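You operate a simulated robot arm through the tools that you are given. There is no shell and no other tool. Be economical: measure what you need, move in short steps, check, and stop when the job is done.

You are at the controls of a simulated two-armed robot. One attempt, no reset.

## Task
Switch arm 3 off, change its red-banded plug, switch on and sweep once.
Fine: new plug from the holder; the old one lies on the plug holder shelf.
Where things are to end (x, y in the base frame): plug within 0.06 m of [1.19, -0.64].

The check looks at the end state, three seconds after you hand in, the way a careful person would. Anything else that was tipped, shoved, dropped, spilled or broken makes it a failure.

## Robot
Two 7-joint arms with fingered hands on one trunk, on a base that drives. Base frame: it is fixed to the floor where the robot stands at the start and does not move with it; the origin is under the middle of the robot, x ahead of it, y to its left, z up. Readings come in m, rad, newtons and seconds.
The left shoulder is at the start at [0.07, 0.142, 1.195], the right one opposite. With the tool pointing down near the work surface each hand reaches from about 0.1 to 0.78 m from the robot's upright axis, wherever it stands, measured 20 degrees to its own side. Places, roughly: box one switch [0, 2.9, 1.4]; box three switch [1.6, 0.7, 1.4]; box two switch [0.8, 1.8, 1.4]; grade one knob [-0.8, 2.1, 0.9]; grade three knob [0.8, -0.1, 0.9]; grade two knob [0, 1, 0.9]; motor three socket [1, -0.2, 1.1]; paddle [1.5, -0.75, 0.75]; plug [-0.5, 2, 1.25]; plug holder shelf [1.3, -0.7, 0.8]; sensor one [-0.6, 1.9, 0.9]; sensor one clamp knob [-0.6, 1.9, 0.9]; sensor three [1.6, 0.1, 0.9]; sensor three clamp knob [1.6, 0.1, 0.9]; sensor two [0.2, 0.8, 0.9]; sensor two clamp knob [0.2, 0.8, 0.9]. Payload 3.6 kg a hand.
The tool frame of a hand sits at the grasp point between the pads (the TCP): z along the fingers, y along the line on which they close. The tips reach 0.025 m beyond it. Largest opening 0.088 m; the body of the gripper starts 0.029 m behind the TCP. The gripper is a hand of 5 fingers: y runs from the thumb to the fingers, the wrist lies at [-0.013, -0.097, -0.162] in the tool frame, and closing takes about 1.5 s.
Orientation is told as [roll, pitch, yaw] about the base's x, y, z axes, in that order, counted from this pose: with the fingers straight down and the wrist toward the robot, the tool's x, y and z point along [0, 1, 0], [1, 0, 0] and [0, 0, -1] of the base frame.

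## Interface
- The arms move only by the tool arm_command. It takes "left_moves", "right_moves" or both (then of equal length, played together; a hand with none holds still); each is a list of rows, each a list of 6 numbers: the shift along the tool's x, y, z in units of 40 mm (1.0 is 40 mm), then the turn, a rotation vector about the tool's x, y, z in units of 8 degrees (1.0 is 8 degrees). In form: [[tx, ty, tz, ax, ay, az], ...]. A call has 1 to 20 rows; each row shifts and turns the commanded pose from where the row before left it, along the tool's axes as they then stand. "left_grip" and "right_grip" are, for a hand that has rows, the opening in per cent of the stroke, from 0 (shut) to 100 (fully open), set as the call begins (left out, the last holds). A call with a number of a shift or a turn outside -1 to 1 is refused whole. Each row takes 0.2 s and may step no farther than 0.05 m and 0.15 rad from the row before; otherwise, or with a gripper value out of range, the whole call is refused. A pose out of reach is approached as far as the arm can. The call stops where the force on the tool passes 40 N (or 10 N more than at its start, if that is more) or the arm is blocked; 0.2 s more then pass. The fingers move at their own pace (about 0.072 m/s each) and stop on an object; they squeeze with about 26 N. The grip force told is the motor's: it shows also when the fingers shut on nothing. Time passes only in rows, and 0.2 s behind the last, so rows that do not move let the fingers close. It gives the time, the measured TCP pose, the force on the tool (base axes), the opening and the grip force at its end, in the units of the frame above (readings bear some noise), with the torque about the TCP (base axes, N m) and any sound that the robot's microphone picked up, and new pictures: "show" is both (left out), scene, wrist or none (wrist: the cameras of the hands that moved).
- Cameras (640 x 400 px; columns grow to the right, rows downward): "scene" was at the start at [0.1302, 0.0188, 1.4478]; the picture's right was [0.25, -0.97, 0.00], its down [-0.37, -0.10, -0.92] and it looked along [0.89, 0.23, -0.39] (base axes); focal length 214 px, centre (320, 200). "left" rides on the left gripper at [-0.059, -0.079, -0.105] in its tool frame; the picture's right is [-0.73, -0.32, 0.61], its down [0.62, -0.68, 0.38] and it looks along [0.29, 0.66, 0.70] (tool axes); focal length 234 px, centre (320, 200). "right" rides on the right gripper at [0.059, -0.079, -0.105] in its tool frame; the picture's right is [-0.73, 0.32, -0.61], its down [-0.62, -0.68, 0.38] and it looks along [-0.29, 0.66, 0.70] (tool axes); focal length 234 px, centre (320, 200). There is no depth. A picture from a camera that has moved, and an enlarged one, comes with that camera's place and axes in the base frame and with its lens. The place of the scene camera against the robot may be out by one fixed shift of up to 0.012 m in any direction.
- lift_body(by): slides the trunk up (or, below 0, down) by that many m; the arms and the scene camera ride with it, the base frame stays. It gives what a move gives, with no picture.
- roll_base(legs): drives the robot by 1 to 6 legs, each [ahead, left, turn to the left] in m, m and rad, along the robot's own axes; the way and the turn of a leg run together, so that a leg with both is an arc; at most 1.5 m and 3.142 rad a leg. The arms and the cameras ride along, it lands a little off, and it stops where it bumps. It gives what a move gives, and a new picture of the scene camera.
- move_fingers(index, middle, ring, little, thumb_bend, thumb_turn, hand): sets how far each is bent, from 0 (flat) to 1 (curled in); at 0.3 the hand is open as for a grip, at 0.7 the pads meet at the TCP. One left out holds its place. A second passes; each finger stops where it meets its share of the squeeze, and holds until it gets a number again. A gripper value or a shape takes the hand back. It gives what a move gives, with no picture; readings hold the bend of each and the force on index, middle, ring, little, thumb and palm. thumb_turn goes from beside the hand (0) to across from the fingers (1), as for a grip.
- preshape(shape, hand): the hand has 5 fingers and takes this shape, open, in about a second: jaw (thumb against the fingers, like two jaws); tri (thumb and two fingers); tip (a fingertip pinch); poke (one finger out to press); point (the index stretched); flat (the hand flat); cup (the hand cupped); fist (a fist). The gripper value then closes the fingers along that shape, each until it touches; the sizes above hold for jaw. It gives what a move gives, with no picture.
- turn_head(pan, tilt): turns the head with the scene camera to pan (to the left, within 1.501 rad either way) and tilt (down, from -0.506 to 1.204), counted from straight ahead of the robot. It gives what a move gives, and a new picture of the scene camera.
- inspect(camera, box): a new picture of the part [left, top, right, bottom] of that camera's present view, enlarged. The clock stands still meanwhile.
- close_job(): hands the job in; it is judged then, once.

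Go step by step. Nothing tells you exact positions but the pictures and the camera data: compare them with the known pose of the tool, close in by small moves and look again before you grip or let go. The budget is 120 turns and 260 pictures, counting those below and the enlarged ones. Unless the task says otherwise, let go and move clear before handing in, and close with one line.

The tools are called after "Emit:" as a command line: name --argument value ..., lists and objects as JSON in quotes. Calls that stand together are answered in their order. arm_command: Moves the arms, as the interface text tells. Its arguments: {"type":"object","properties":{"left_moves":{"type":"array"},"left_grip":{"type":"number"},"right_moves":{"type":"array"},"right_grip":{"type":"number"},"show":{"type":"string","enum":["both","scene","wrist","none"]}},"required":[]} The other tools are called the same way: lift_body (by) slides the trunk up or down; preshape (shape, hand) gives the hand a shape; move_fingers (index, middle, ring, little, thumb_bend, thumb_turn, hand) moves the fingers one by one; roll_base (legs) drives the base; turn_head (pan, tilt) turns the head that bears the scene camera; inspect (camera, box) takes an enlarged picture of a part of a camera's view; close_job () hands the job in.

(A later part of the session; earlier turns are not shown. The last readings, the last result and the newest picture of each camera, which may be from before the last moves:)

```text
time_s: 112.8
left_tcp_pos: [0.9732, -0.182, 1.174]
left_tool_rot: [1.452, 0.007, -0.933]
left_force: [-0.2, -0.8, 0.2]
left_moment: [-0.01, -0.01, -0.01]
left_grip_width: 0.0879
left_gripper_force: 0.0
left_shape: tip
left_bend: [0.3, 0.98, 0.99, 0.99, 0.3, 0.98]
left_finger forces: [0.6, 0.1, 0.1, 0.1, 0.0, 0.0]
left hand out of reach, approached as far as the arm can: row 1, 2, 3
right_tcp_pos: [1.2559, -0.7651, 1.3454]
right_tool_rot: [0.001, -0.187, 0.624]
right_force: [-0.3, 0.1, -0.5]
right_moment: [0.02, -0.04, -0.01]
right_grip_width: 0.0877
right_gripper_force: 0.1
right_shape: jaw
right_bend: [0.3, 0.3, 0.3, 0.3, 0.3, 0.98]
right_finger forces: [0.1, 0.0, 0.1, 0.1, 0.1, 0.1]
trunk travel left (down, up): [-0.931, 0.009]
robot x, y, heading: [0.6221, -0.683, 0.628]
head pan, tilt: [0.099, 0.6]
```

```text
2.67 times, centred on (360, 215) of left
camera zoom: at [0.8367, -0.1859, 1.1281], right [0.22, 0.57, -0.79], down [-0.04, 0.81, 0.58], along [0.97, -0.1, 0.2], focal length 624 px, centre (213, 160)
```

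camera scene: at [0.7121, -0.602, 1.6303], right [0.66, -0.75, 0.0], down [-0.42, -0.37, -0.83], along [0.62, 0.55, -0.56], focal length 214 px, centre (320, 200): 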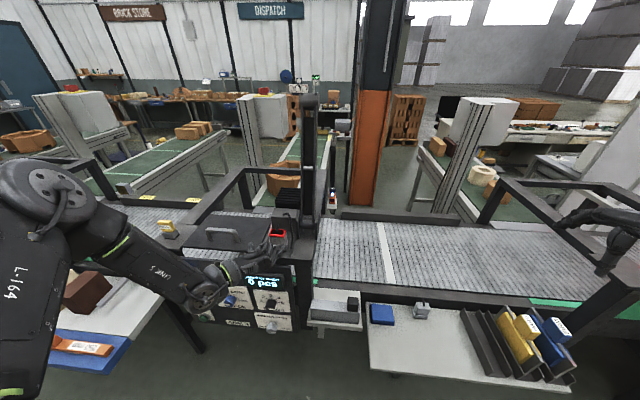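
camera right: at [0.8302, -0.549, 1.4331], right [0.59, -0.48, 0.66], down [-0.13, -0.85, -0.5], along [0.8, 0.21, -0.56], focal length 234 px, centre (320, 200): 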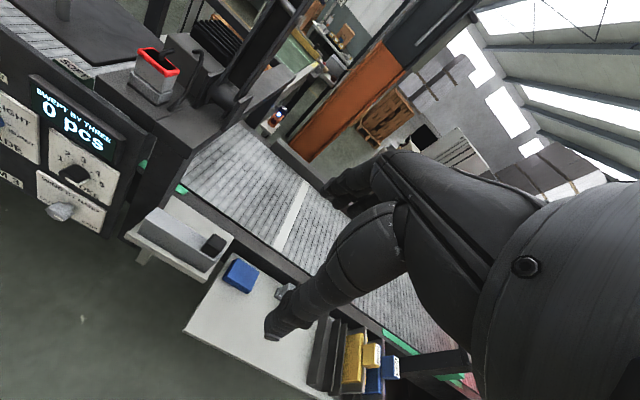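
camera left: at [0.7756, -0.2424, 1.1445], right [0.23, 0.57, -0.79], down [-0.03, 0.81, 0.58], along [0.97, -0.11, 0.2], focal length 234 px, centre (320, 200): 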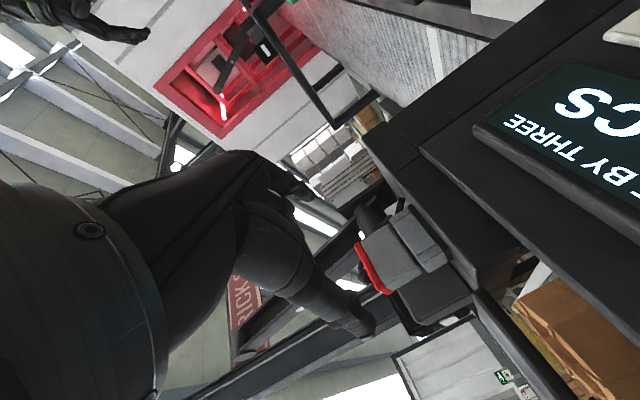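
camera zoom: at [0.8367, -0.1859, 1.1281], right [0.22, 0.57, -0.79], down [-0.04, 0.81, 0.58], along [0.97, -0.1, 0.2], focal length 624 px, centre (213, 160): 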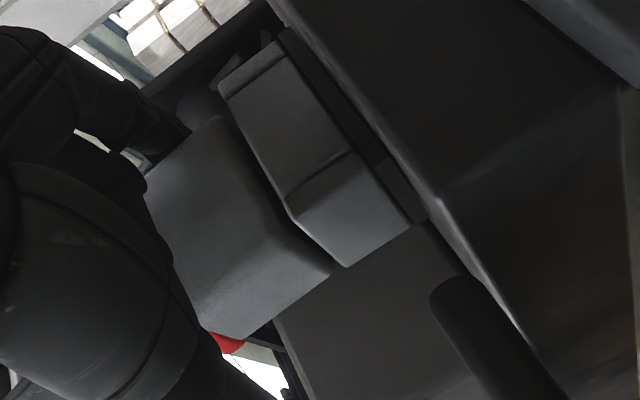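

Thumb left, index right, tip just beside the cable. Lower a hair and close the pinch.

Emit:
arm_command --left_moves '[[-0.2, 0, -0.08, 0, 0, 0], [0, 0, 0, 0, 0, 0], [0, 0, 0, 0, 0, 0], [0, 0, 0, 0, 0, 0], [0, 0, 0, 0, 0, 0], [0, 0, 0, 0, 0, 0], [0, 0, 0, 0, 0, 0], [0, 0, 0, 0, 0, 0], [0, 0, 0, 0, 0, 0]]' --left_grip 0 --show "none"

Emit:
inspect --camera "scene" --box '[220, 190, 330, 260]'

Emit:
inspect --camera "left" --box '[240, 140, 480, 290]'

```text
time_s: 114.8
left_tcp_pos: [0.9672, -0.1858, 1.1727]
left_tool_rot: [1.454, 0.008, -0.932]
left_force: [0.3, -1.3, 0.2]
left_moment: [-0.01, -0.01, -0.01]
left_grip_width: 0.04
left_gripper_force: 25.9
left_shape: tip
left_bend: [0.34, 1.0, 1.0, 1.0, 0.71, 1.0]
left_finger forces: [28.5, 0.1, 0.1, 0.0, 26.8, 0.0]
left hand out of reach, approached as far as the arm can: row 1
right_tcp_pos: [1.2542, -0.7667, 1.3448]
right_tool_rot: [0.002, -0.186, 0.623]
right_force: [-0.3, 1.2, -0.1]
right_moment: [-0.02, 0.0, -0.01]
right_grip_width: 0.0879
right_gripper_force: 0.1
right_shape: jaw
right_bend: [0.3, 0.3, 0.3, 0.3, 0.3, 0.98]
right_finger forces: [0.0, 0.1, 0.0, 0.1, 0.0, 0.0]
trunk travel left (down, up): [-0.931, 0.009]
robot x, y, heading: [0.6268, -0.6779, 0.63]
head pan, tilt: [0.099, 0.6]
```

```text
5.71 times, centred on (275, 225) of scene
camera zoom: at [0.7215, -0.5969, 1.6293], right [0.66, -0.75, 0.0], down [-0.42, -0.37, -0.83], along [0.62, 0.55, -0.56], focal length 1226 px, centre (577, 57)
```

zoom: 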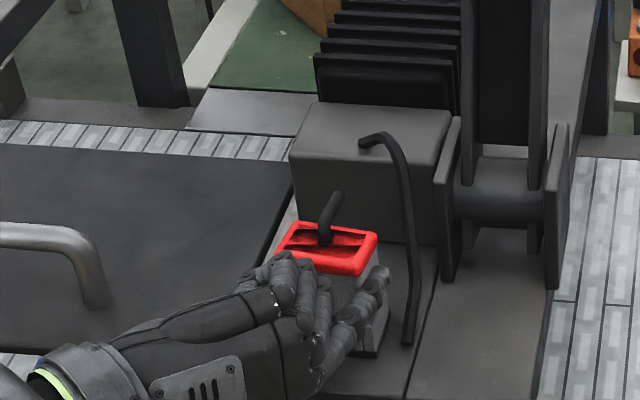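

```text
2.67 times, centred on (360, 215) of left
camera zoom: at [0.8304, -0.1889, 1.1268], right [0.22, 0.57, -0.79], down [-0.04, 0.81, 0.58], along [0.97, -0.1, 0.2], focal length 624 px, centre (213, 160)
```

zoom: 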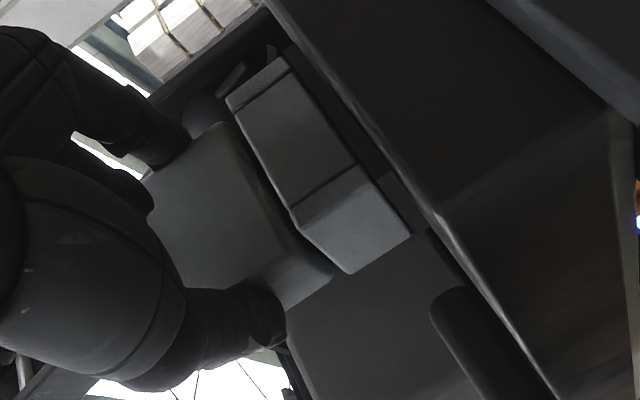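

Solid pinch on the hood (28 N). Pulling straight up out of the socket.

Emit:
arm_command --left_moves '[[0.25, 0, -0.04, 0, 0, 0], [0.25, 0, -0.04, 0, 0, 0], [0.25, 0, -0.04, 0, 0, 0], [0.3, 0, -0.05, 0, 0, 0], [0.3, 0, -0.05, 0, 0, 0], [0.3, 0, -0.05, 0, 0, 0], [0, 0, 0, 0, 0, 0]]' --show "none"

Emit:
inspect --camera "scene" --box '[220, 180, 330, 250]'

```text
time_s: 116.4
left_tcp_pos: [0.9618, -0.1867, 1.2394]
left_tool_rot: [1.455, 0.008, -0.932]
left_force: [-0.8, -0.9, -0.6]
left_moment: [0.01, 0.04, 0.02]
left_grip_width: 0.0402
left_gripper_force: 26.3
left_shape: tip
left_bend: [0.34, 1.0, 1.0, 1.0, 0.7, 1.0]
left_finger forces: [27.4, 0.0, 0.0, 0.0, 27.2, 0.1]
right_tcp_pos: [1.2537, -0.7662, 1.3451]
right_tool_rot: [0.001, -0.187, 0.623]
right_force: [-0.7, -0.1, 0.1]
right_moment: [0.03, -0.01, -0.01]
right_grip_width: 0.088
right_gripper_force: 0.0
right_shape: jaw
right_bend: [0.3, 0.3, 0.3, 0.3, 0.3, 0.98]
right_finger forces: [0.0, 0.0, 0.0, 0.0, 0.0, 0.0]
trunk travel left (down, up): [-0.931, 0.009]
robot x, y, heading: [0.6262, -0.6806, 0.62]
head pan, tilt: [0.099, 0.6]
```

```text
5.71 times, centred on (275, 215) of scene
camera zoom: at [0.7215, -0.5961, 1.6292], right [0.66, -0.75, 0.0], down [-0.42, -0.38, -0.82], along [0.62, 0.55, -0.57], focal length 1226 px, centre (577, 114)
```

zoom: 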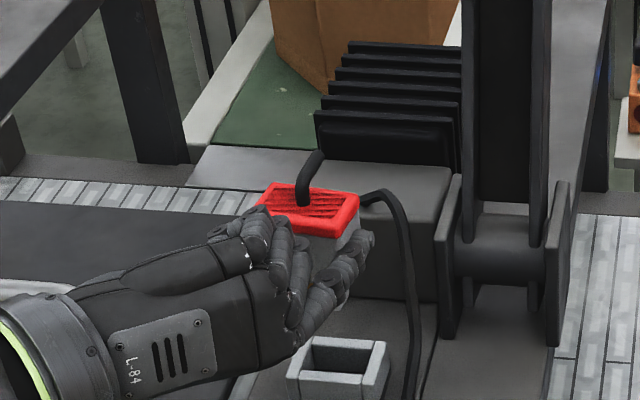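

The old plug is out and held; the socket is an open box. Retracting the left hand, tucking the right arm back, then rolling right to the shelf.

Emit:
arm_command --left_moves '[[0.3, 0, -0.8, 0, 0, 0], [0.3, 0, -0.8, 0, 0, 0], [0, 0, -0.8, 0, 0, 0], [0, 0, 0, 0, 0, 0], [0, 0, 0, 0, 0, 0]]' --right_moves '[[0.3, -0.8, 0, 0, 0, 0], [0.3, -0.8, 0, 0, 0, 0], [0.3, -0.8, 0, 0, 0, 0], [0.3, -0.8, 0, 0, 0, 0], [0, 0, 0, 0, 0, 0]]' --show "none"

Emit:
roll_base --legs '[[-0.08, 0, 0], [0, -0.484, 0]]'

```text
time_s: 117.6
left_tcp_pos: [0.8905, -0.2421, 1.2744]
left_tool_rot: [1.455, 0.007, -0.931]
left_force: [-0.9, 0.3, -0.6]
left_moment: [-0.01, 0.01, -0.02]
left_grip_width: 0.0395
left_gripper_force: 26.3
left_shape: tip
left_bend: [0.34, 1.0, 1.0, 1.0, 0.7, 1.0]
left_finger forces: [26.9, 0.0, 0.0, 0.0, 26.9, 0.0]
right_tcp_pos: [1.1871, -0.7704, 1.3274]
right_tool_rot: [0.0, -0.208, 0.621]
right_force: [0.7, 0.2, 0.2]
right_moment: [0.0, -0.02, -0.02]
right_grip_width: 0.0878
right_gripper_force: 0.2
right_shape: jaw
right_bend: [0.3, 0.3, 0.3, 0.3, 0.3, 0.98]
right_finger forces: [0.1, 0.0, 0.0, 0.0, 0.0, 0.0]
right hand out of reach, approached as far as the arm can: row 1, 2, 3, 4
trunk travel left (down, up): [-0.931, 0.009]
robot x, y, heading: [0.6269, -0.6843, 0.624]
head pan, tilt: [0.099, 0.6]
```

```text
time_s: 121.2
left_tcp_pos: [1.1177, -0.697, 1.2741]
left_tool_rot: [1.455, 0.006, -0.946]
left_force: [0.0, -0.8, -1.3]
left_moment: [0.02, 0.05, 0.0]
left_grip_width: 0.0396
left_gripper_force: 26.4
left_shape: tip
left_bend: [0.34, 1.0, 1.0, 1.0, 0.7, 1.0]
left_finger forces: [26.9, 0.0, 0.1, 0.1, 26.9, 0.0]
right_tcp_pos: [1.4088, -1.2278, 1.3281]
right_tool_rot: [0.0, -0.211, 0.608]
right_force: [-0.1, 0.7, -1.1]
right_moment: [-0.03, 0.0, 0.0]
right_grip_width: 0.0879
right_gripper_force: 0.0
right_shape: jaw
right_bend: [0.3, 0.3, 0.3, 0.3, 0.3, 0.98]
right_finger forces: [0.1, 0.0, 0.1, 0.0, 0.0, 0.0]
trunk travel left (down, up): [-0.931, 0.009]
robot x, y, heading: [0.8462, -1.1325, 0.613]
head pan, tilt: [0.099, 0.6]
camera scene: at [0.9441, -1.0472, 1.6292], right [0.65, -0.76, 0.0], down [-0.43, -0.37, -0.82], along [0.62, 0.54, -0.57], focal length 214 px, centre (320, 200)
```

scene: 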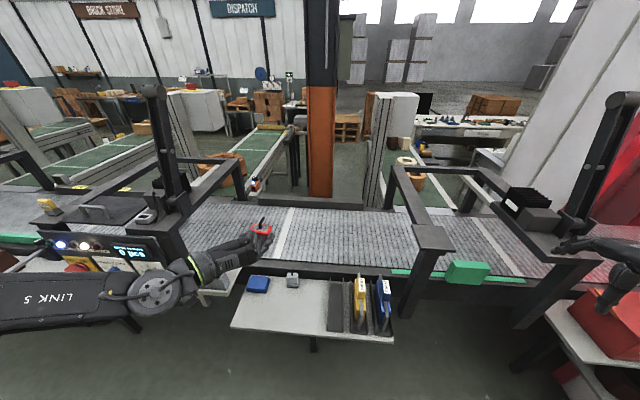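

The plug hangs near the shelf. Before lowering the trunk, I check what is beneath the right hand, and zoom the held plug.

Emit:
turn_head --pan -0.6 --tilt 0.75

Emit:
inspect --camera "scene" --box '[0, 80, 250, 240]'

```text
time_s: 122.2
left_tcp_pos: [1.1205, -0.698, 1.2741]
left_tool_rot: [1.456, 0.008, -0.947]
left_force: [0.5, 0.6, -0.9]
left_moment: [0.03, 0.0, -0.01]
left_grip_width: 0.0396
left_gripper_force: 26.4
left_shape: tip
left_bend: [0.34, 1.0, 1.0, 1.0, 0.7, 1.0]
left_finger forces: [26.9, 0.0, 0.1, 0.0, 26.9, 0.0]
right_tcp_pos: [1.4096, -1.2312, 1.3273]
right_tool_rot: [0.002, -0.21, 0.608]
right_force: [1.5, 0.0, 0.5]
right_moment: [0.02, -0.01, 0.01]
right_grip_width: 0.0876
right_gripper_force: 0.0
right_shape: jaw
right_bend: [0.3, 0.3, 0.3, 0.3, 0.3, 0.98]
right_finger forces: [0.1, 0.0, 0.0, 0.1, 0.0, 0.0]
trunk travel left (down, up): [-0.931, 0.009]
robot x, y, heading: [0.8484, -1.1335, 0.609]
head pan, tilt: [-0.6, 0.75]
camera scene: at [0.9612, -1.1062, 1.6164], right [0.01, -1.0, 0.0], down [-0.68, -0.01, -0.73], along [0.73, 0.01, -0.68], focal length 214 px, centre (320, 200)
```

scene: 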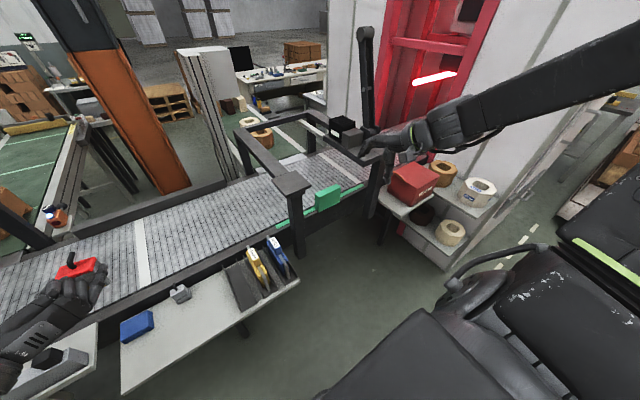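

```text
2.50 times, centred on (125, 160) of scene
camera zoom: at [0.9612, -1.1062, 1.6164], right [0.01, -1.0, 0.0], down [-0.68, -0.01, -0.73], along [0.73, 0.01, -0.68], focal length 536 px, centre (808, 300)
```

zoom: 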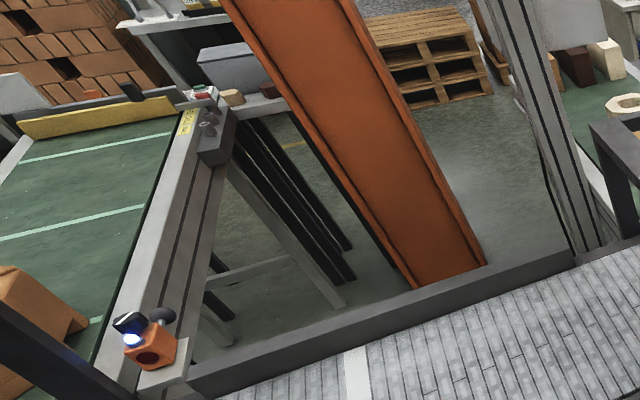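

The right arm has clear space beneath it. Lowering the trunk 0.3 m and looking at the shelf.

Emit:
lift_body --by -0.3

Emit:
turn_head --pan 0.25 --tilt 0.75

Emit:
inspect --camera "scene" --box '[220, 120, 420, 260]'

```text
time_s: 125.2
left_tcp_pos: [1.1191, -0.6976, 0.9733]
left_tool_rot: [1.456, 0.006, -0.944]
left_force: [-0.9, -0.1, -1.1]
left_moment: [0.03, 0.02, 0.01]
left_grip_width: 0.0395
left_gripper_force: 26.3
left_shape: tip
left_bend: [0.34, 1.0, 1.0, 1.0, 0.7, 1.0]
left_finger forces: [26.9, 0.1, 0.1, 0.0, 26.8, 0.0]
right_tcp_pos: [1.4097, -1.2299, 1.0274]
right_tool_rot: [0.001, -0.208, 0.606]
right_force: [-0.4, -0.2, 0.4]
right_moment: [-0.01, -0.01, 0.01]
right_grip_width: 0.0881
right_gripper_force: 0.1
right_shape: jaw
right_bend: [0.3, 0.3, 0.3, 0.3, 0.3, 0.98]
right_finger forces: [0.0, 0.0, 0.1, 0.0, 0.1, 0.0]
trunk travel left (down, up): [-0.631, 0.309]
robot x, y, heading: [0.8462, -1.1335, 0.612]
head pan, tilt: [-0.6, 0.75]
```

```text
time_s: 126.4
left_tcp_pos: [1.1195, -0.6984, 0.9736]
left_tool_rot: [1.456, 0.008, -0.945]
left_force: [-0.4, 0.1, -1.5]
left_moment: [-0.03, 0.03, -0.04]
left_grip_width: 0.0395
left_gripper_force: 25.4
left_shape: tip
left_bend: [0.34, 1.0, 1.0, 1.0, 0.7, 1.0]
left_finger forces: [26.8, 0.0, 0.0, 0.0, 26.9, 0.1]
right_tcp_pos: [1.4099, -1.2303, 1.027]
right_tool_rot: [0.0, -0.209, 0.606]
right_force: [0.0, 0.0, 0.3]
right_moment: [0.01, -0.01, -0.01]
right_grip_width: 0.0876
right_gripper_force: 0.2
right_shape: jaw
right_bend: [0.3, 0.3, 0.3, 0.3, 0.3, 0.98]
right_finger forces: [0.0, 0.1, 0.0, 0.0, 0.0, 0.1]
trunk travel left (down, up): [-0.631, 0.309]
robot x, y, heading: [0.8451, -1.1328, 0.61]
head pan, tilt: [0.25, 0.75]
camera scene: at [0.9324, -1.0444, 1.3164], right [0.76, -0.65, 0.0], down [-0.44, -0.52, -0.73], along [0.48, 0.56, -0.68], focal length 214 px, centre (320, 200)
```

scene: 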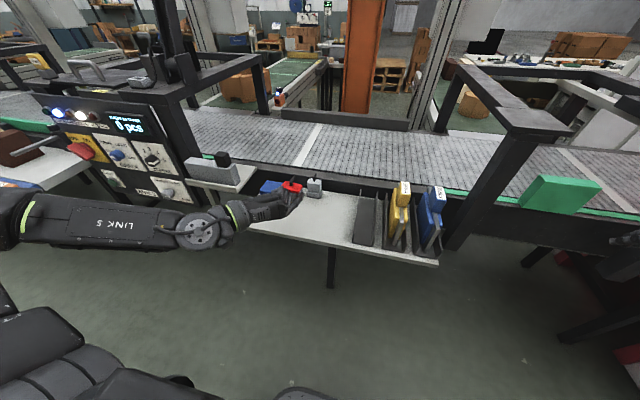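

```text
2.86 times, centred on (320, 190) of scene
camera zoom: at [0.9324, -1.0444, 1.3164], right [0.76, -0.65, 0.0], down [-0.44, -0.52, -0.73], along [0.48, 0.56, -0.68], focal length 613 px, centre (320, 229)
```

zoom: 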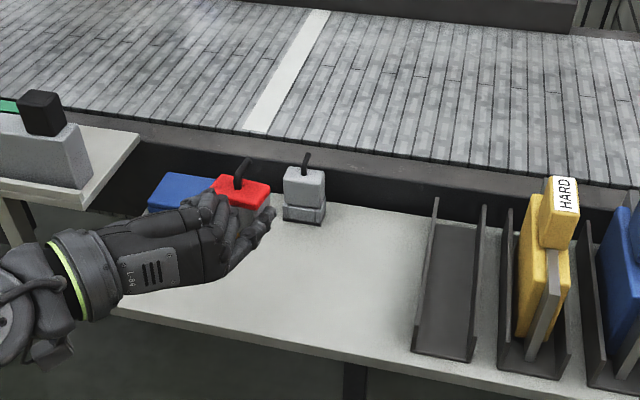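

Clear over the shelf. Moving the plug to the target spot (f≈0.60) and lowering with the trunk; checking the plug's underside in the wrist view.

Emit:
arm_command --left_moves '[[0.05, -0.12, 0.5, 0, 0, 0], [0.05, -0.12, 0.5, 0, 0, 0], [0.05, -0.12, 0.5, 0, 0, 0], [0, 0, 0, 0, 0, 0]]' --show "wrist"

Emit:
inspect --camera "scene" --box '[250, 140, 370, 220]'

```text
time_s: 127.4
left_tcp_pos: [1.1618, -0.6526, 0.9759]
left_tool_rot: [1.455, 0.007, -0.946]
left_force: [0.2, -0.3, -0.6]
left_moment: [0.02, 0.04, 0.02]
left_grip_width: 0.0397
left_gripper_force: 26.0
left_shape: tip
left_bend: [0.34, 1.0, 1.0, 1.0, 0.7, 1.0]
left_finger forces: [26.8, 0.0, 0.1, 0.1, 26.8, 0.0]
right_tcp_pos: [1.4092, -1.2296, 1.0272]
right_tool_rot: [-0.001, -0.208, 0.607]
right_force: [0.4, -0.3, -0.3]
right_moment: [-0.01, 0.02, 0.0]
right_grip_width: 0.0879
right_gripper_force: 0.0
right_shape: jaw
right_bend: [0.3, 0.3, 0.3, 0.3, 0.3, 0.98]
right_finger forces: [0.0, 0.1, 0.0, 0.0, 0.0, 0.0]
trunk travel left (down, up): [-0.631, 0.309]
robot x, y, heading: [0.8448, -1.1346, 0.612]
head pan, tilt: [0.25, 0.75]
camera left: at [1.0258, -0.6524, 0.9291], right [0.23, 0.57, -0.79], down [-0.03, 0.81, 0.58], along [0.97, -0.11, 0.2], focal length 234 px, centre (320, 200)
```

left: 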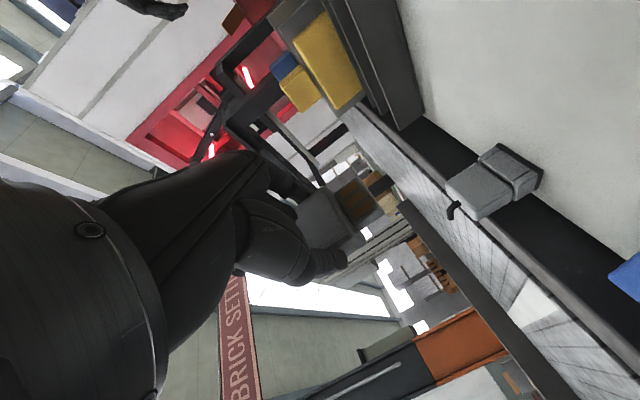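

```text
5.00 times, centred on (310, 180) of scene
camera zoom: at [0.932, -1.0445, 1.3164], right [0.76, -0.65, 0.0], down [-0.44, -0.52, -0.73], along [0.48, 0.56, -0.68], focal length 1072 px, centre (370, 300)
```

zoom: 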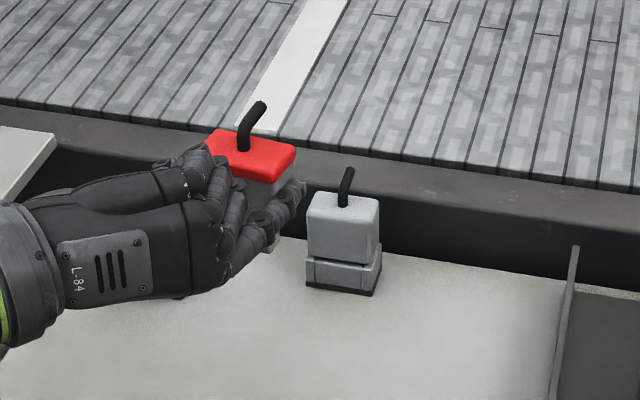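

The plug is over [1.19, -0.65]. Lowering the trunk 0.09 m.

Emit:
lift_body --by -0.09

Emit:
inspect --camera "scene" --box '[220, 140, 380, 240]'

Emit:
inspect --camera "left" --box '[200, 100, 520, 300]'

```text
time_s: 128.7
left_tcp_pos: [1.1623, -0.6518, 0.8855]
left_tool_rot: [1.458, 0.008, -0.945]
left_force: [-1.4, 0.5, -1.1]
left_moment: [-0.02, -0.02, 0.0]
left_grip_width: 0.04
left_gripper_force: 25.7
left_shape: tip
left_bend: [0.34, 1.0, 1.0, 1.0, 0.7, 1.0]
left_finger forces: [26.9, 0.0, 0.0, 0.0, 26.8, 0.0]
right_tcp_pos: [1.4084, -1.2284, 0.938]
right_tool_rot: [-0.001, -0.209, 0.607]
right_force: [0.0, -0.2, 0.0]
right_moment: [-0.01, -0.02, 0.0]
right_grip_width: 0.0879
right_gripper_force: 0.0
right_shape: jaw
right_bend: [0.3, 0.3, 0.3, 0.3, 0.3, 0.98]
right_finger forces: [0.1, 0.0, 0.1, 0.1, 0.0, 0.0]
trunk travel left (down, up): [-0.541, 0.399]
robot x, y, heading: [0.8445, -1.1324, 0.608]
head pan, tilt: [0.25, 0.75]
```

```text
4.00 times, centred on (300, 190) of scene
camera zoom: at [0.9322, -1.0444, 1.2264], right [0.76, -0.65, 0.0], down [-0.44, -0.52, -0.73], along [0.48, 0.56, -0.68], focal length 858 px, centre (400, 240)
```

zoom: 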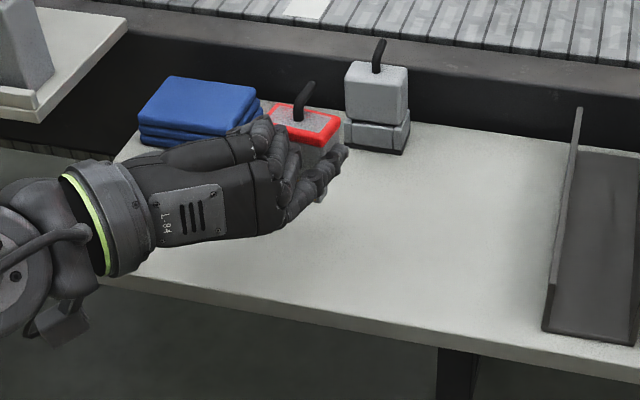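

```text
2.00 times, centred on (360, 200) of left
camera zoom: at [1.0258, -0.6525, 0.8391], right [0.23, 0.57, -0.79], down [-0.03, 0.81, 0.58], along [0.97, -0.11, 0.2], focal length 468 px, centre (240, 200)
```

zoom: 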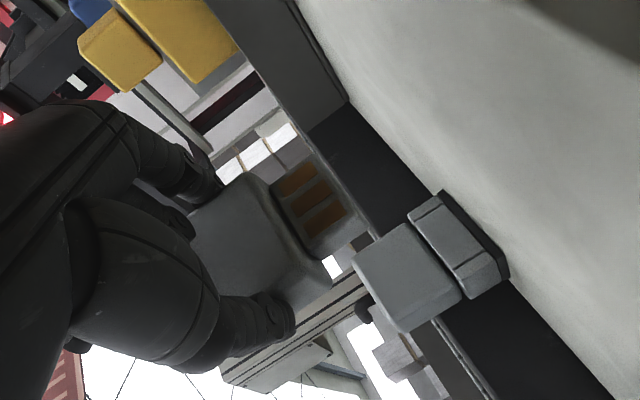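

I can see the plug's contact skirt (~20 mm) below the hood; its bottom is at z≈0.84. Lowering gently in small steps.

Emit:
arm_command --left_moves '[[-0.2, 0, 0.02, 0, 0, 0], [-0.2, 0, 0.02, 0, 0, 0], [-0.2, 0, 0.02, 0, 0, 0], [-0.1, 0, 0.01, 0, 0, 0], [0, 0, 0, 0, 0, 0]]' --show "none"

Emit:
inspect --camera "left" --box '[200, 100, 520, 300]'

```text
time_s: 129.9
left_tcp_pos: [1.1612, -0.6504, 0.8571]
left_tool_rot: [1.456, 0.007, -0.946]
left_force: [-0.4, -0.8, -1.5]
left_moment: [-0.03, -0.01, -0.02]
left_grip_width: 0.0398
left_gripper_force: 26.4
left_shape: tip
left_bend: [0.34, 1.0, 1.0, 1.0, 0.7, 1.0]
left_finger forces: [26.7, 0.0, 0.0, 0.0, 26.7, 0.1]
right_tcp_pos: [1.4095, -1.2299, 0.938]
right_tool_rot: [0.0, -0.21, 0.607]
right_force: [0.0, 0.0, 0.7]
right_moment: [0.02, 0.01, -0.02]
right_grip_width: 0.0881
right_gripper_force: 0.0
right_shape: jaw
right_bend: [0.3, 0.3, 0.3, 0.3, 0.3, 0.98]
right_finger forces: [0.0, 0.0, 0.0, 0.0, 0.0, 0.0]
trunk travel left (down, up): [-0.541, 0.399]
robot x, y, heading: [0.8482, -1.1314, 0.61]
head pan, tilt: [0.25, 0.75]
```

```text
2.00 times, centred on (360, 200) of left
camera zoom: at [1.0258, -0.6522, 0.8114], right [0.23, 0.57, -0.79], down [-0.03, 0.81, 0.58], along [0.97, -0.11, 0.2], focal length 468 px, centre (240, 200)
```

zoom: 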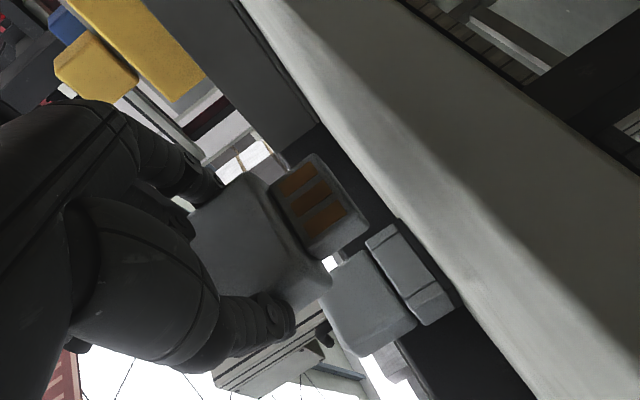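

Skirt bottom is at about 0.813; ~10 mm to go. Lowering until it touches.

Emit:
arm_command --left_moves '[[-0.1, 0, 0.01, 0, 0, 0], [-0.1, 0, 0.01, 0, 0, 0], [0, 0, 0, 0, 0, 0]]' --show "none"

Emit:
inspect --camera "left" --box '[280, 130, 480, 255]'

```text
time_s: 130.7
left_tcp_pos: [1.1623, -0.6531, 0.8501]
left_tool_rot: [1.453, 0.006, -0.946]
left_force: [0.0, -0.1, -0.5]
left_moment: [-0.02, 0.03, -0.02]
left_grip_width: 0.0397
left_gripper_force: 25.8
left_shape: tip
left_bend: [0.34, 1.0, 1.0, 1.0, 0.7, 1.0]
left_finger forces: [26.8, 0.1, 0.0, 0.0, 26.8, 0.1]
right_tcp_pos: [1.4103, -1.23, 0.9379]
right_tool_rot: [0.0, -0.21, 0.608]
right_force: [0.4, 0.2, 0.3]
right_moment: [-0.01, 0.02, 0.0]
right_grip_width: 0.0881
right_gripper_force: 0.0
right_shape: jaw
right_bend: [0.3, 0.3, 0.3, 0.3, 0.3, 0.98]
right_finger forces: [0.0, 0.0, 0.0, 0.0, 0.0, 0.0]
trunk travel left (down, up): [-0.541, 0.399]
robot x, y, heading: [0.8451, -1.1282, 0.616]
head pan, tilt: [0.25, 0.75]
```

```text
3.20 times, centred on (380, 192) of left
camera zoom: at [1.0256, -0.6524, 0.803], right [0.23, 0.57, -0.79], down [-0.03, 0.81, 0.58], along [0.97, -0.11, 0.2], focal length 749 px, centre (128, 224)
```

zoom: 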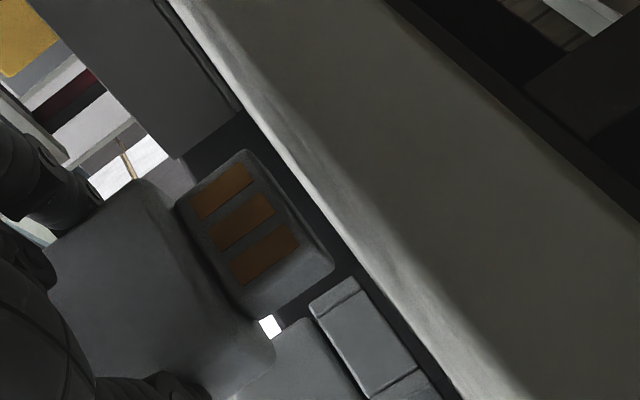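

Emit:
arm_command --left_moves '[[-0.1, 0, 0.01, 0, 0, 0], [-0.1, 0, 0.01, 0, 0, 0], [0, 0, 0, 0, 0, 0]]' --show "none"

Emit:
inspect --camera "left" --box '[280, 130, 480, 255]'

Emit:
inspect --camera "scene" --box '[250, 140, 350, 205]'

```text
time_s: 131.5
left_tcp_pos: [1.1614, -0.6523, 0.8407]
left_tool_rot: [1.457, 0.008, -0.946]
left_force: [-1.8, -0.5, 3.6]
left_moment: [-0.07, -0.1, -0.02]
left_grip_width: 0.0393
left_gripper_force: 25.8
left_shape: tip
left_bend: [0.34, 1.0, 1.0, 1.0, 0.7, 1.0]
left_finger forces: [26.9, 0.0, 0.0, 0.1, 27.5, 0.0]
right_tcp_pos: [1.4087, -1.23, 0.9371]
right_tool_rot: [0.0, -0.21, 0.607]
right_force: [-0.1, 0.2, 0.5]
right_moment: [0.02, 0.0, 0.04]
right_grip_width: 0.0879
right_gripper_force: 0.1
right_shape: jaw
right_bend: [0.3, 0.3, 0.3, 0.3, 0.3, 0.98]
right_finger forces: [0.0, 0.0, 0.0, 0.0, 0.1, 0.0]
trunk travel left (down, up): [-0.541, 0.399]
robot x, y, heading: [0.8485, -1.1321, 0.609]
head pan, tilt: [0.25, 0.75]
```

```text
3.20 times, centred on (380, 192) of left
camera zoom: at [1.0255, -0.6527, 0.7951], right [0.23, 0.57, -0.79], down [-0.03, 0.81, 0.58], along [0.97, -0.11, 0.2], focal length 749 px, centre (128, 224)
```

zoom: 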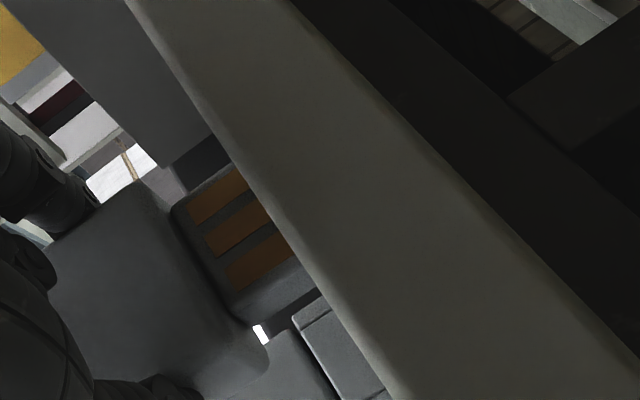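

```text
6.15 times, centred on (300, 172) of scene
camera zoom: at [0.9318, -1.0448, 1.2265], right [0.76, -0.65, 0.0], down [-0.44, -0.52, -0.73], along [0.48, 0.56, -0.68], focal length 1320 px, centre (443, 369)
```

zoom: 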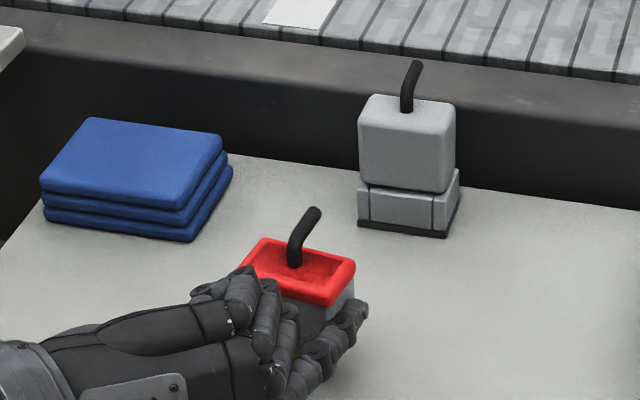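

Contact (3.6 N up). Opening the pinch and checking that the plug stands free.

Emit:
arm_command --left_moves '[[-0.05, 0, 0, 0, 0, 0], [0, 0, 0, 0, 0, 0], [0, 0, 0, 0, 0, 0], [0, 0, 0, 0, 0, 0], [0, 0, 0, 0, 0, 0], [0, 0, 0, 0, 0, 0], [0, 0, 0, 0, 0, 0]]' --left_grip 100 --show "none"

Emit:
inspect --camera "scene" --box '[250, 140, 350, 205]'

```text
time_s: 133.1
left_tcp_pos: [1.1606, -0.6515, 0.8381]
left_tool_rot: [1.457, 0.007, -0.945]
left_force: [-0.4, -0.1, -0.3]
left_moment: [0.02, 0.0, -0.02]
left_grip_width: 0.0876
left_gripper_force: 0.0
left_shape: tip
left_bend: [0.3, 0.98, 0.99, 0.99, 0.3, 0.98]
left_finger forces: [0.0, 0.0, 0.0, 0.1, 0.0, 0.1]
right_tcp_pos: [1.4104, -1.2308, 0.9369]
right_tool_rot: [0.001, -0.208, 0.607]
right_force: [1.4, -0.1, 0.0]
right_moment: [0.02, 0.0, -0.01]
right_grip_width: 0.088
right_gripper_force: 0.1
right_shape: jaw
right_bend: [0.3, 0.3, 0.3, 0.3, 0.3, 0.98]
right_finger forces: [0.0, 0.0, 0.0, 0.1, 0.0, 0.0]
trunk travel left (down, up): [-0.541, 0.399]
robot x, y, heading: [0.8455, -1.132, 0.612]
head pan, tilt: [0.25, 0.75]
```

```text
6.15 times, centred on (300, 172) of scene
camera zoom: at [0.9322, -1.0444, 1.2264], right [0.76, -0.65, 0.0], down [-0.44, -0.52, -0.73], along [0.48, 0.56, -0.68], focal length 1320 px, centre (443, 369)
```

zoom: 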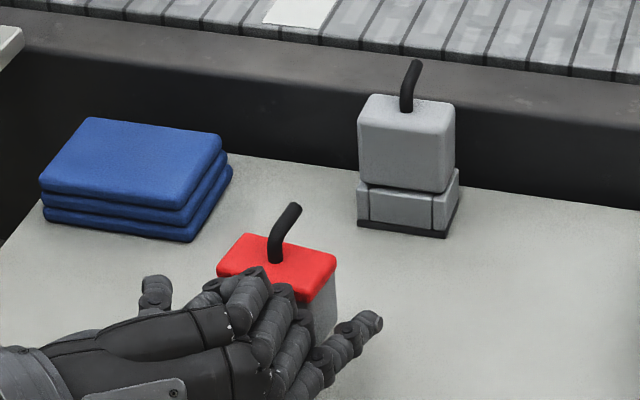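

The plug stands by itself. Withdrawing straight back.

Emit:
arm_command --left_moves '[[0, 0, -0.3, 0, 0, 0], [0, 0, -0.5, 0, 0, 0], [0, 0, -0.6, 0, 0, 0], [0, 0, -0.8, 0, 0, 0], [0.5, 0, -0.8, 0, 0, 0], [0, 0, 0, 0, 0, 0]]' --show "none"

Emit:
inspect --camera "scene" --box '[240, 140, 370, 225]'

Emit:
inspect --camera "left" --box '[0, 0, 640, 400]'

```text
time_s: 134.5
left_tcp_pos: [1.0683, -0.7129, 0.8658]
left_tool_rot: [1.454, 0.004, -0.946]
left_force: [-0.7, -0.1, 0.5]
left_moment: [-0.01, -0.01, -0.03]
left_grip_width: 0.0875
left_gripper_force: 0.1
left_shape: tip
left_bend: [0.3, 0.98, 0.99, 0.99, 0.3, 0.98]
left_finger forces: [0.0, 0.0, 0.1, 0.0, 0.1, 0.0]
left hand out of reach, approached as far as the arm can: row 5
right_tcp_pos: [1.4095, -1.2298, 0.9373]
right_tool_rot: [0.0, -0.207, 0.606]
right_force: [0.0, 0.1, 0.3]
right_moment: [0.02, -0.04, -0.03]
right_grip_width: 0.0881
right_gripper_force: 0.0
right_shape: jaw
right_bend: [0.3, 0.3, 0.3, 0.3, 0.3, 0.98]
right_finger forces: [0.0, 0.0, 0.1, 0.0, 0.1, 0.1]
trunk travel left (down, up): [-0.541, 0.399]
robot x, y, heading: [0.8483, -1.1321, 0.615]
head pan, tilt: [0.25, 0.75]
```

```text
4.71 times, centred on (305, 182) of scene
camera zoom: at [0.9332, -1.0442, 1.2263], right [0.76, -0.65, 0.0], down [-0.44, -0.52, -0.73], along [0.48, 0.56, -0.68], focal length 1009 px, centre (391, 282)
```

zoom: 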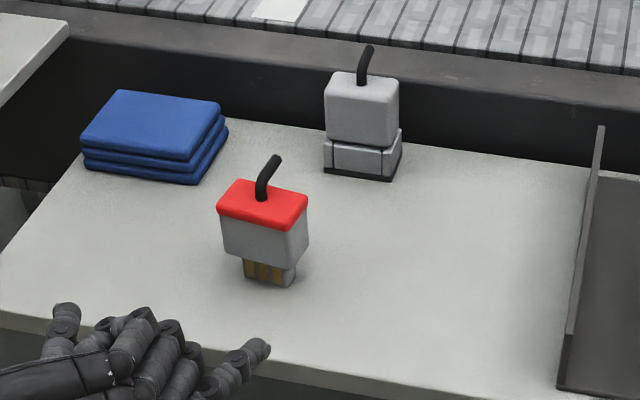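

```text
1.00 times, centred on (320, 200) of left
camera zoom: at [0.9323, -0.7133, 0.8197], right [0.23, 0.57, -0.79], down [-0.03, 0.82, 0.58], along [0.97, -0.11, 0.2], focal length 234 px, centre (320, 200)
```

zoom: 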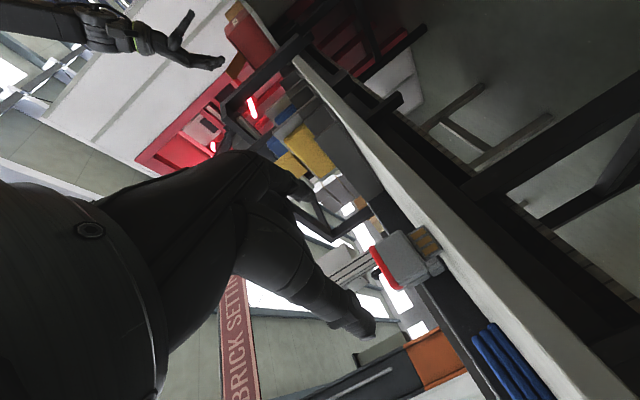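

The old plug stands at about [1.175, -0.644], within tolerance, but it blocks a level approach to the spare behind it. I'll test whether the left hand can tilt ~45° down (approach from above) with the trunk higher.

Emit:
lift_body --by 0.25

Emit:
arm_command --left_moves '[[-0.6, 0, 0.5, 0, 0, 0], [-0.6, 0, 0.5, 0, 0, 0], [-0.6, 0, 0.5, 0, 0, 0], [-0.6, 0, 0.5, 0, 0, 0], [0, 0, 0, 0, -1, 0], [0, 0, 0, 0, -1, 0], [0, 0, 0, 0, -1, 0], [0, 0, 0, 0, -1, 0], [0, 0, 0, 0, -0.7, 0], [0, 0, 0, 0, 0, 0]]' --show "scene"

```text
time_s: 137.1
left_tcp_pos: [1.0675, -0.7116, 1.1166]
left_tool_rot: [1.455, 0.008, -0.944]
left_force: [0.3, 0.7, 0.4]
left_moment: [0.01, 0.01, 0.0]
left_grip_width: 0.0875
left_gripper_force: 0.1
left_shape: tip
left_bend: [0.3, 0.98, 0.99, 0.99, 0.3, 0.98]
left_finger forces: [0.0, 0.0, 0.0, 0.0, 0.1, 0.0]
right_tcp_pos: [1.4109, -1.2303, 1.1865]
right_tool_rot: [0.001, -0.209, 0.609]
right_force: [-0.4, -0.3, -0.1]
right_moment: [0.0, -0.02, 0.0]
right_grip_width: 0.0879
right_gripper_force: 0.0
right_shape: jaw
right_bend: [0.3, 0.3, 0.3, 0.3, 0.3, 0.98]
right_finger forces: [0.0, 0.0, 0.1, 0.1, 0.1, 0.1]
trunk travel left (down, up): [-0.791, 0.149]
robot x, y, heading: [0.8466, -1.1327, 0.613]
head pan, tilt: [0.25, 0.75]
```

```text
time_s: 139.2
left_tcp_pos: [1.1231, -0.6725, 1.0128]
left_tool_rot: [0.8, 0.007, -0.945]
left_force: [-0.9, -0.9, 0.4]
left_moment: [0.01, -0.02, 0.02]
left_grip_width: 0.0881
left_gripper_force: 0.0
left_shape: tip
left_bend: [0.3, 0.98, 0.99, 0.99, 0.3, 0.98]
left_finger forces: [0.0, 0.0, 0.0, 0.0, 0.0, 0.0]
right_tcp_pos: [1.4083, -1.2312, 1.1872]
right_tool_rot: [-0.001, -0.209, 0.609]
right_force: [-0.7, -0.9, 0.2]
right_moment: [0.0, 0.01, 0.0]
right_grip_width: 0.088
right_gripper_force: 0.1
right_shape: jaw
right_bend: [0.3, 0.3, 0.3, 0.3, 0.3, 0.98]
right_finger forces: [0.1, 0.0, 0.0, 0.0, 0.0, 0.0]
trunk travel left (down, up): [-0.791, 0.149]
robot x, y, heading: [0.843, -1.1319, 0.614]
head pan, tilt: [0.25, 0.75]
camera scene: at [0.9318, -1.0443, 1.4764], right [0.76, -0.65, 0.0], down [-0.44, -0.52, -0.73], along [0.48, 0.56, -0.68], focal length 214 px, centre (320, 200)
```

scene: 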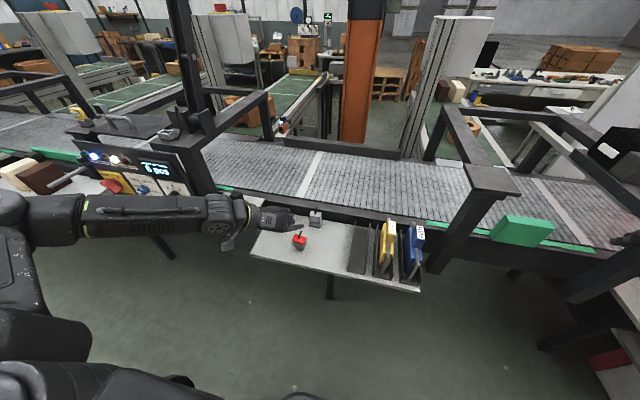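

44° tilt is reachable. Spare hood triangulates to centre f=0.727, l=-1.230, mid z≈0.845. Approaching it along the tilted tool axis from above, stopping 0.1 m short, with the pinch set to 80%.

Emit:
arm_command --left_moves '[[0.05, 0.09, 0.7, 0, 0, 0], [0.05, 0.09, 0.7, 0, 0, 0], [0.05, 0.09, 0.7, 0, 0, 0], [0.05, 0.09, 0.7, 0, 0, 0], [0.05, 0.09, 0.7, 0, 0, 0], [0, 0, 0, 0, 0, 0]]' --left_grip 80 --show "wrist"

Emit:
inspect --camera "scene" --box '[240, 170, 370, 255]'

```text
time_s: 140.7
left_tcp_pos: [1.2184, -0.6228, 0.9208]
left_tool_rot: [0.799, 0.004, -0.946]
left_force: [-0.1, 0.7, -0.7]
left_moment: [-0.04, -0.01, -0.01]
left_grip_width: 0.0706
left_gripper_force: 0.1
left_shape: tip
left_bend: [0.29, 0.98, 0.99, 0.99, 0.49, 0.99]
left_finger forces: [0.0, 0.1, 0.0, 0.0, 0.0, 0.0]
right_tcp_pos: [1.409, -1.2304, 1.1879]
right_tool_rot: [0.0, -0.209, 0.609]
right_force: [0.6, 0.0, -0.3]
right_moment: [-0.01, 0.02, 0.01]
right_grip_width: 0.088
right_gripper_force: 0.1
right_shape: jaw
right_bend: [0.3, 0.3, 0.3, 0.3, 0.3, 0.98]
right_finger forces: [0.1, 0.0, 0.0, 0.0, 0.0, 0.0]
trunk travel left (down, up): [-0.791, 0.149]
robot x, y, heading: [0.8497, -1.1316, 0.608]
head pan, tilt: [0.25, 0.75]
camera left: at [1.0793, -0.6265, 0.9521], right [-0.25, 0.22, -0.94], down [0.18, 0.97, 0.18], along [0.95, -0.12, -0.28], focal length 234 px, centre (320, 200)
```

left: 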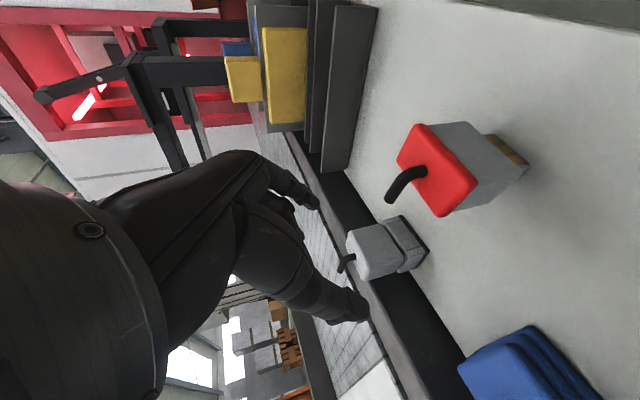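

```text
4.71 times, centred on (305, 212) of scene
camera zoom: at [0.9315, -1.0447, 1.4765], right [0.76, -0.65, 0.0], down [-0.44, -0.52, -0.73], along [0.48, 0.56, -0.68], focal length 1009 px, centre (391, 141)
```

zoom: 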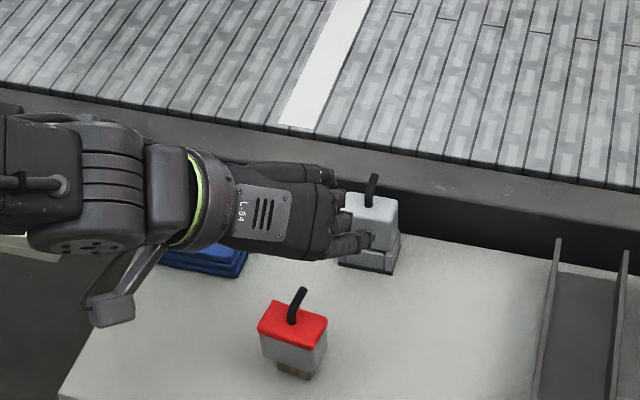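

Emit:
inspect --camera "left" --box '[280, 160, 480, 285]'

```text
3.20 times, centred on (380, 222) of left
camera zoom: at [1.0793, -0.6265, 0.9521], right [-0.25, 0.22, -0.94], down [0.18, 0.97, 0.18], along [0.95, -0.12, -0.28], focal length 749 px, centre (128, 128)
```

zoom: 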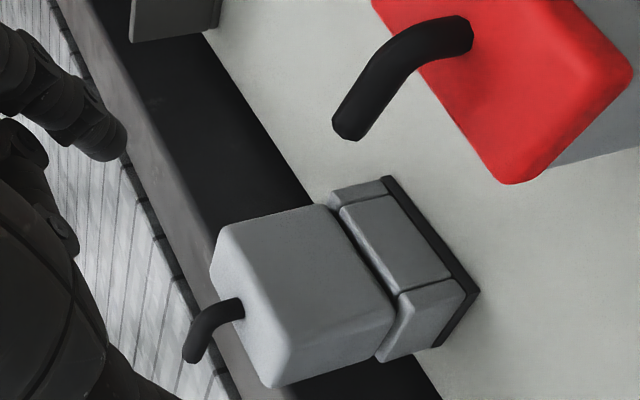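

Predicted and seen corners agree within a few mm. Advancing along the tool axis to straddle the spare's hood.

Emit:
arm_command --left_moves '[[0.02, 0.18, 0.42, 0, 0, 0], [0.02, 0, 0.42, 0, 0, 0], [0.01, 0, 0.42, 0, 0, 0], [0, 0, 0.42, 0, 0, 0], [0, 0, 0.42, 0, 0, 0], [0, 0, 0, 0, 0, 0]]' --show "none"

Emit:
inspect --camera "left" --box '[280, 160, 480, 285]'

Emit:
inspect --camera "scene" --box '[260, 190, 360, 255]'

```text
time_s: 142.1
left_tcp_pos: [1.2732, -0.5926, 0.8642]
left_tool_rot: [0.799, 0.006, -0.945]
left_force: [-0.5, -1.1, -0.3]
left_moment: [-0.01, -0.03, -0.03]
left_grip_width: 0.0709
left_gripper_force: 0.1
left_shape: tip
left_bend: [0.28, 0.98, 0.99, 0.99, 0.49, 0.99]
left_finger forces: [0.8, 0.1, 0.0, 0.0, 0.0, 0.0]
right_tcp_pos: [1.4082, -1.2309, 1.1871]
right_tool_rot: [0.001, -0.209, 0.608]
right_force: [-0.6, 0.0, 0.8]
right_moment: [-0.01, -0.01, 0.02]
right_grip_width: 0.0877
right_gripper_force: 0.1
right_shape: jaw
right_bend: [0.3, 0.3, 0.3, 0.3, 0.3, 0.98]
right_finger forces: [0.1, 0.0, 0.1, 0.0, 0.0, 0.0]
trunk travel left (down, up): [-0.791, 0.149]
robot x, y, heading: [0.8448, -1.1311, 0.615]
head pan, tilt: [0.25, 0.75]
```

```text
3.20 times, centred on (380, 222) of left
camera zoom: at [1.1327, -0.5969, 0.8948], right [-0.25, 0.22, -0.94], down [0.18, 0.97, 0.18], along [0.95, -0.12, -0.28], focal length 749 px, centre (128, 128)
```

zoom: 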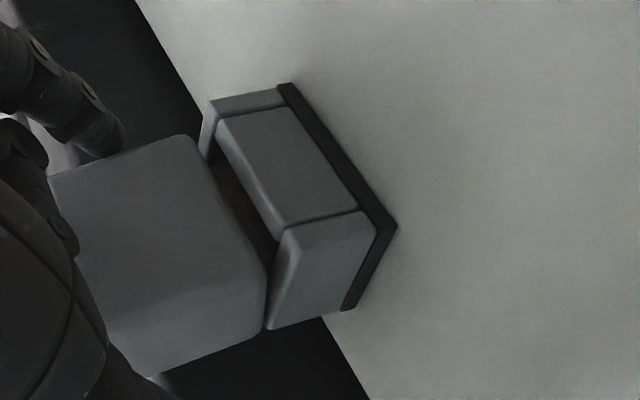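

```text
6.15 times, centred on (310, 222) of scene
camera zoom: at [0.9322, -1.0445, 1.4764], right [0.76, -0.65, 0.0], down [-0.44, -0.52, -0.73], along [0.48, 0.56, -0.68], focal length 1320 px, centre (382, 62)
```

zoom: 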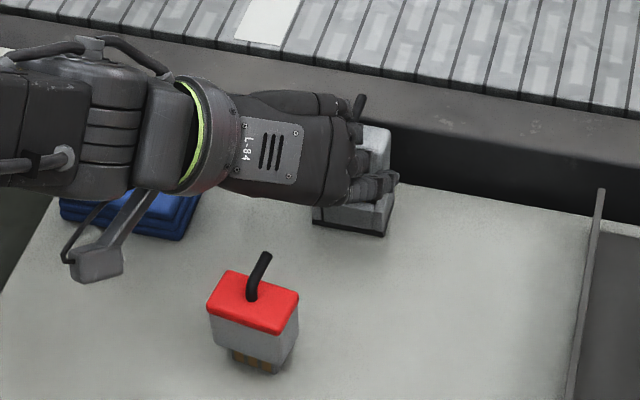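

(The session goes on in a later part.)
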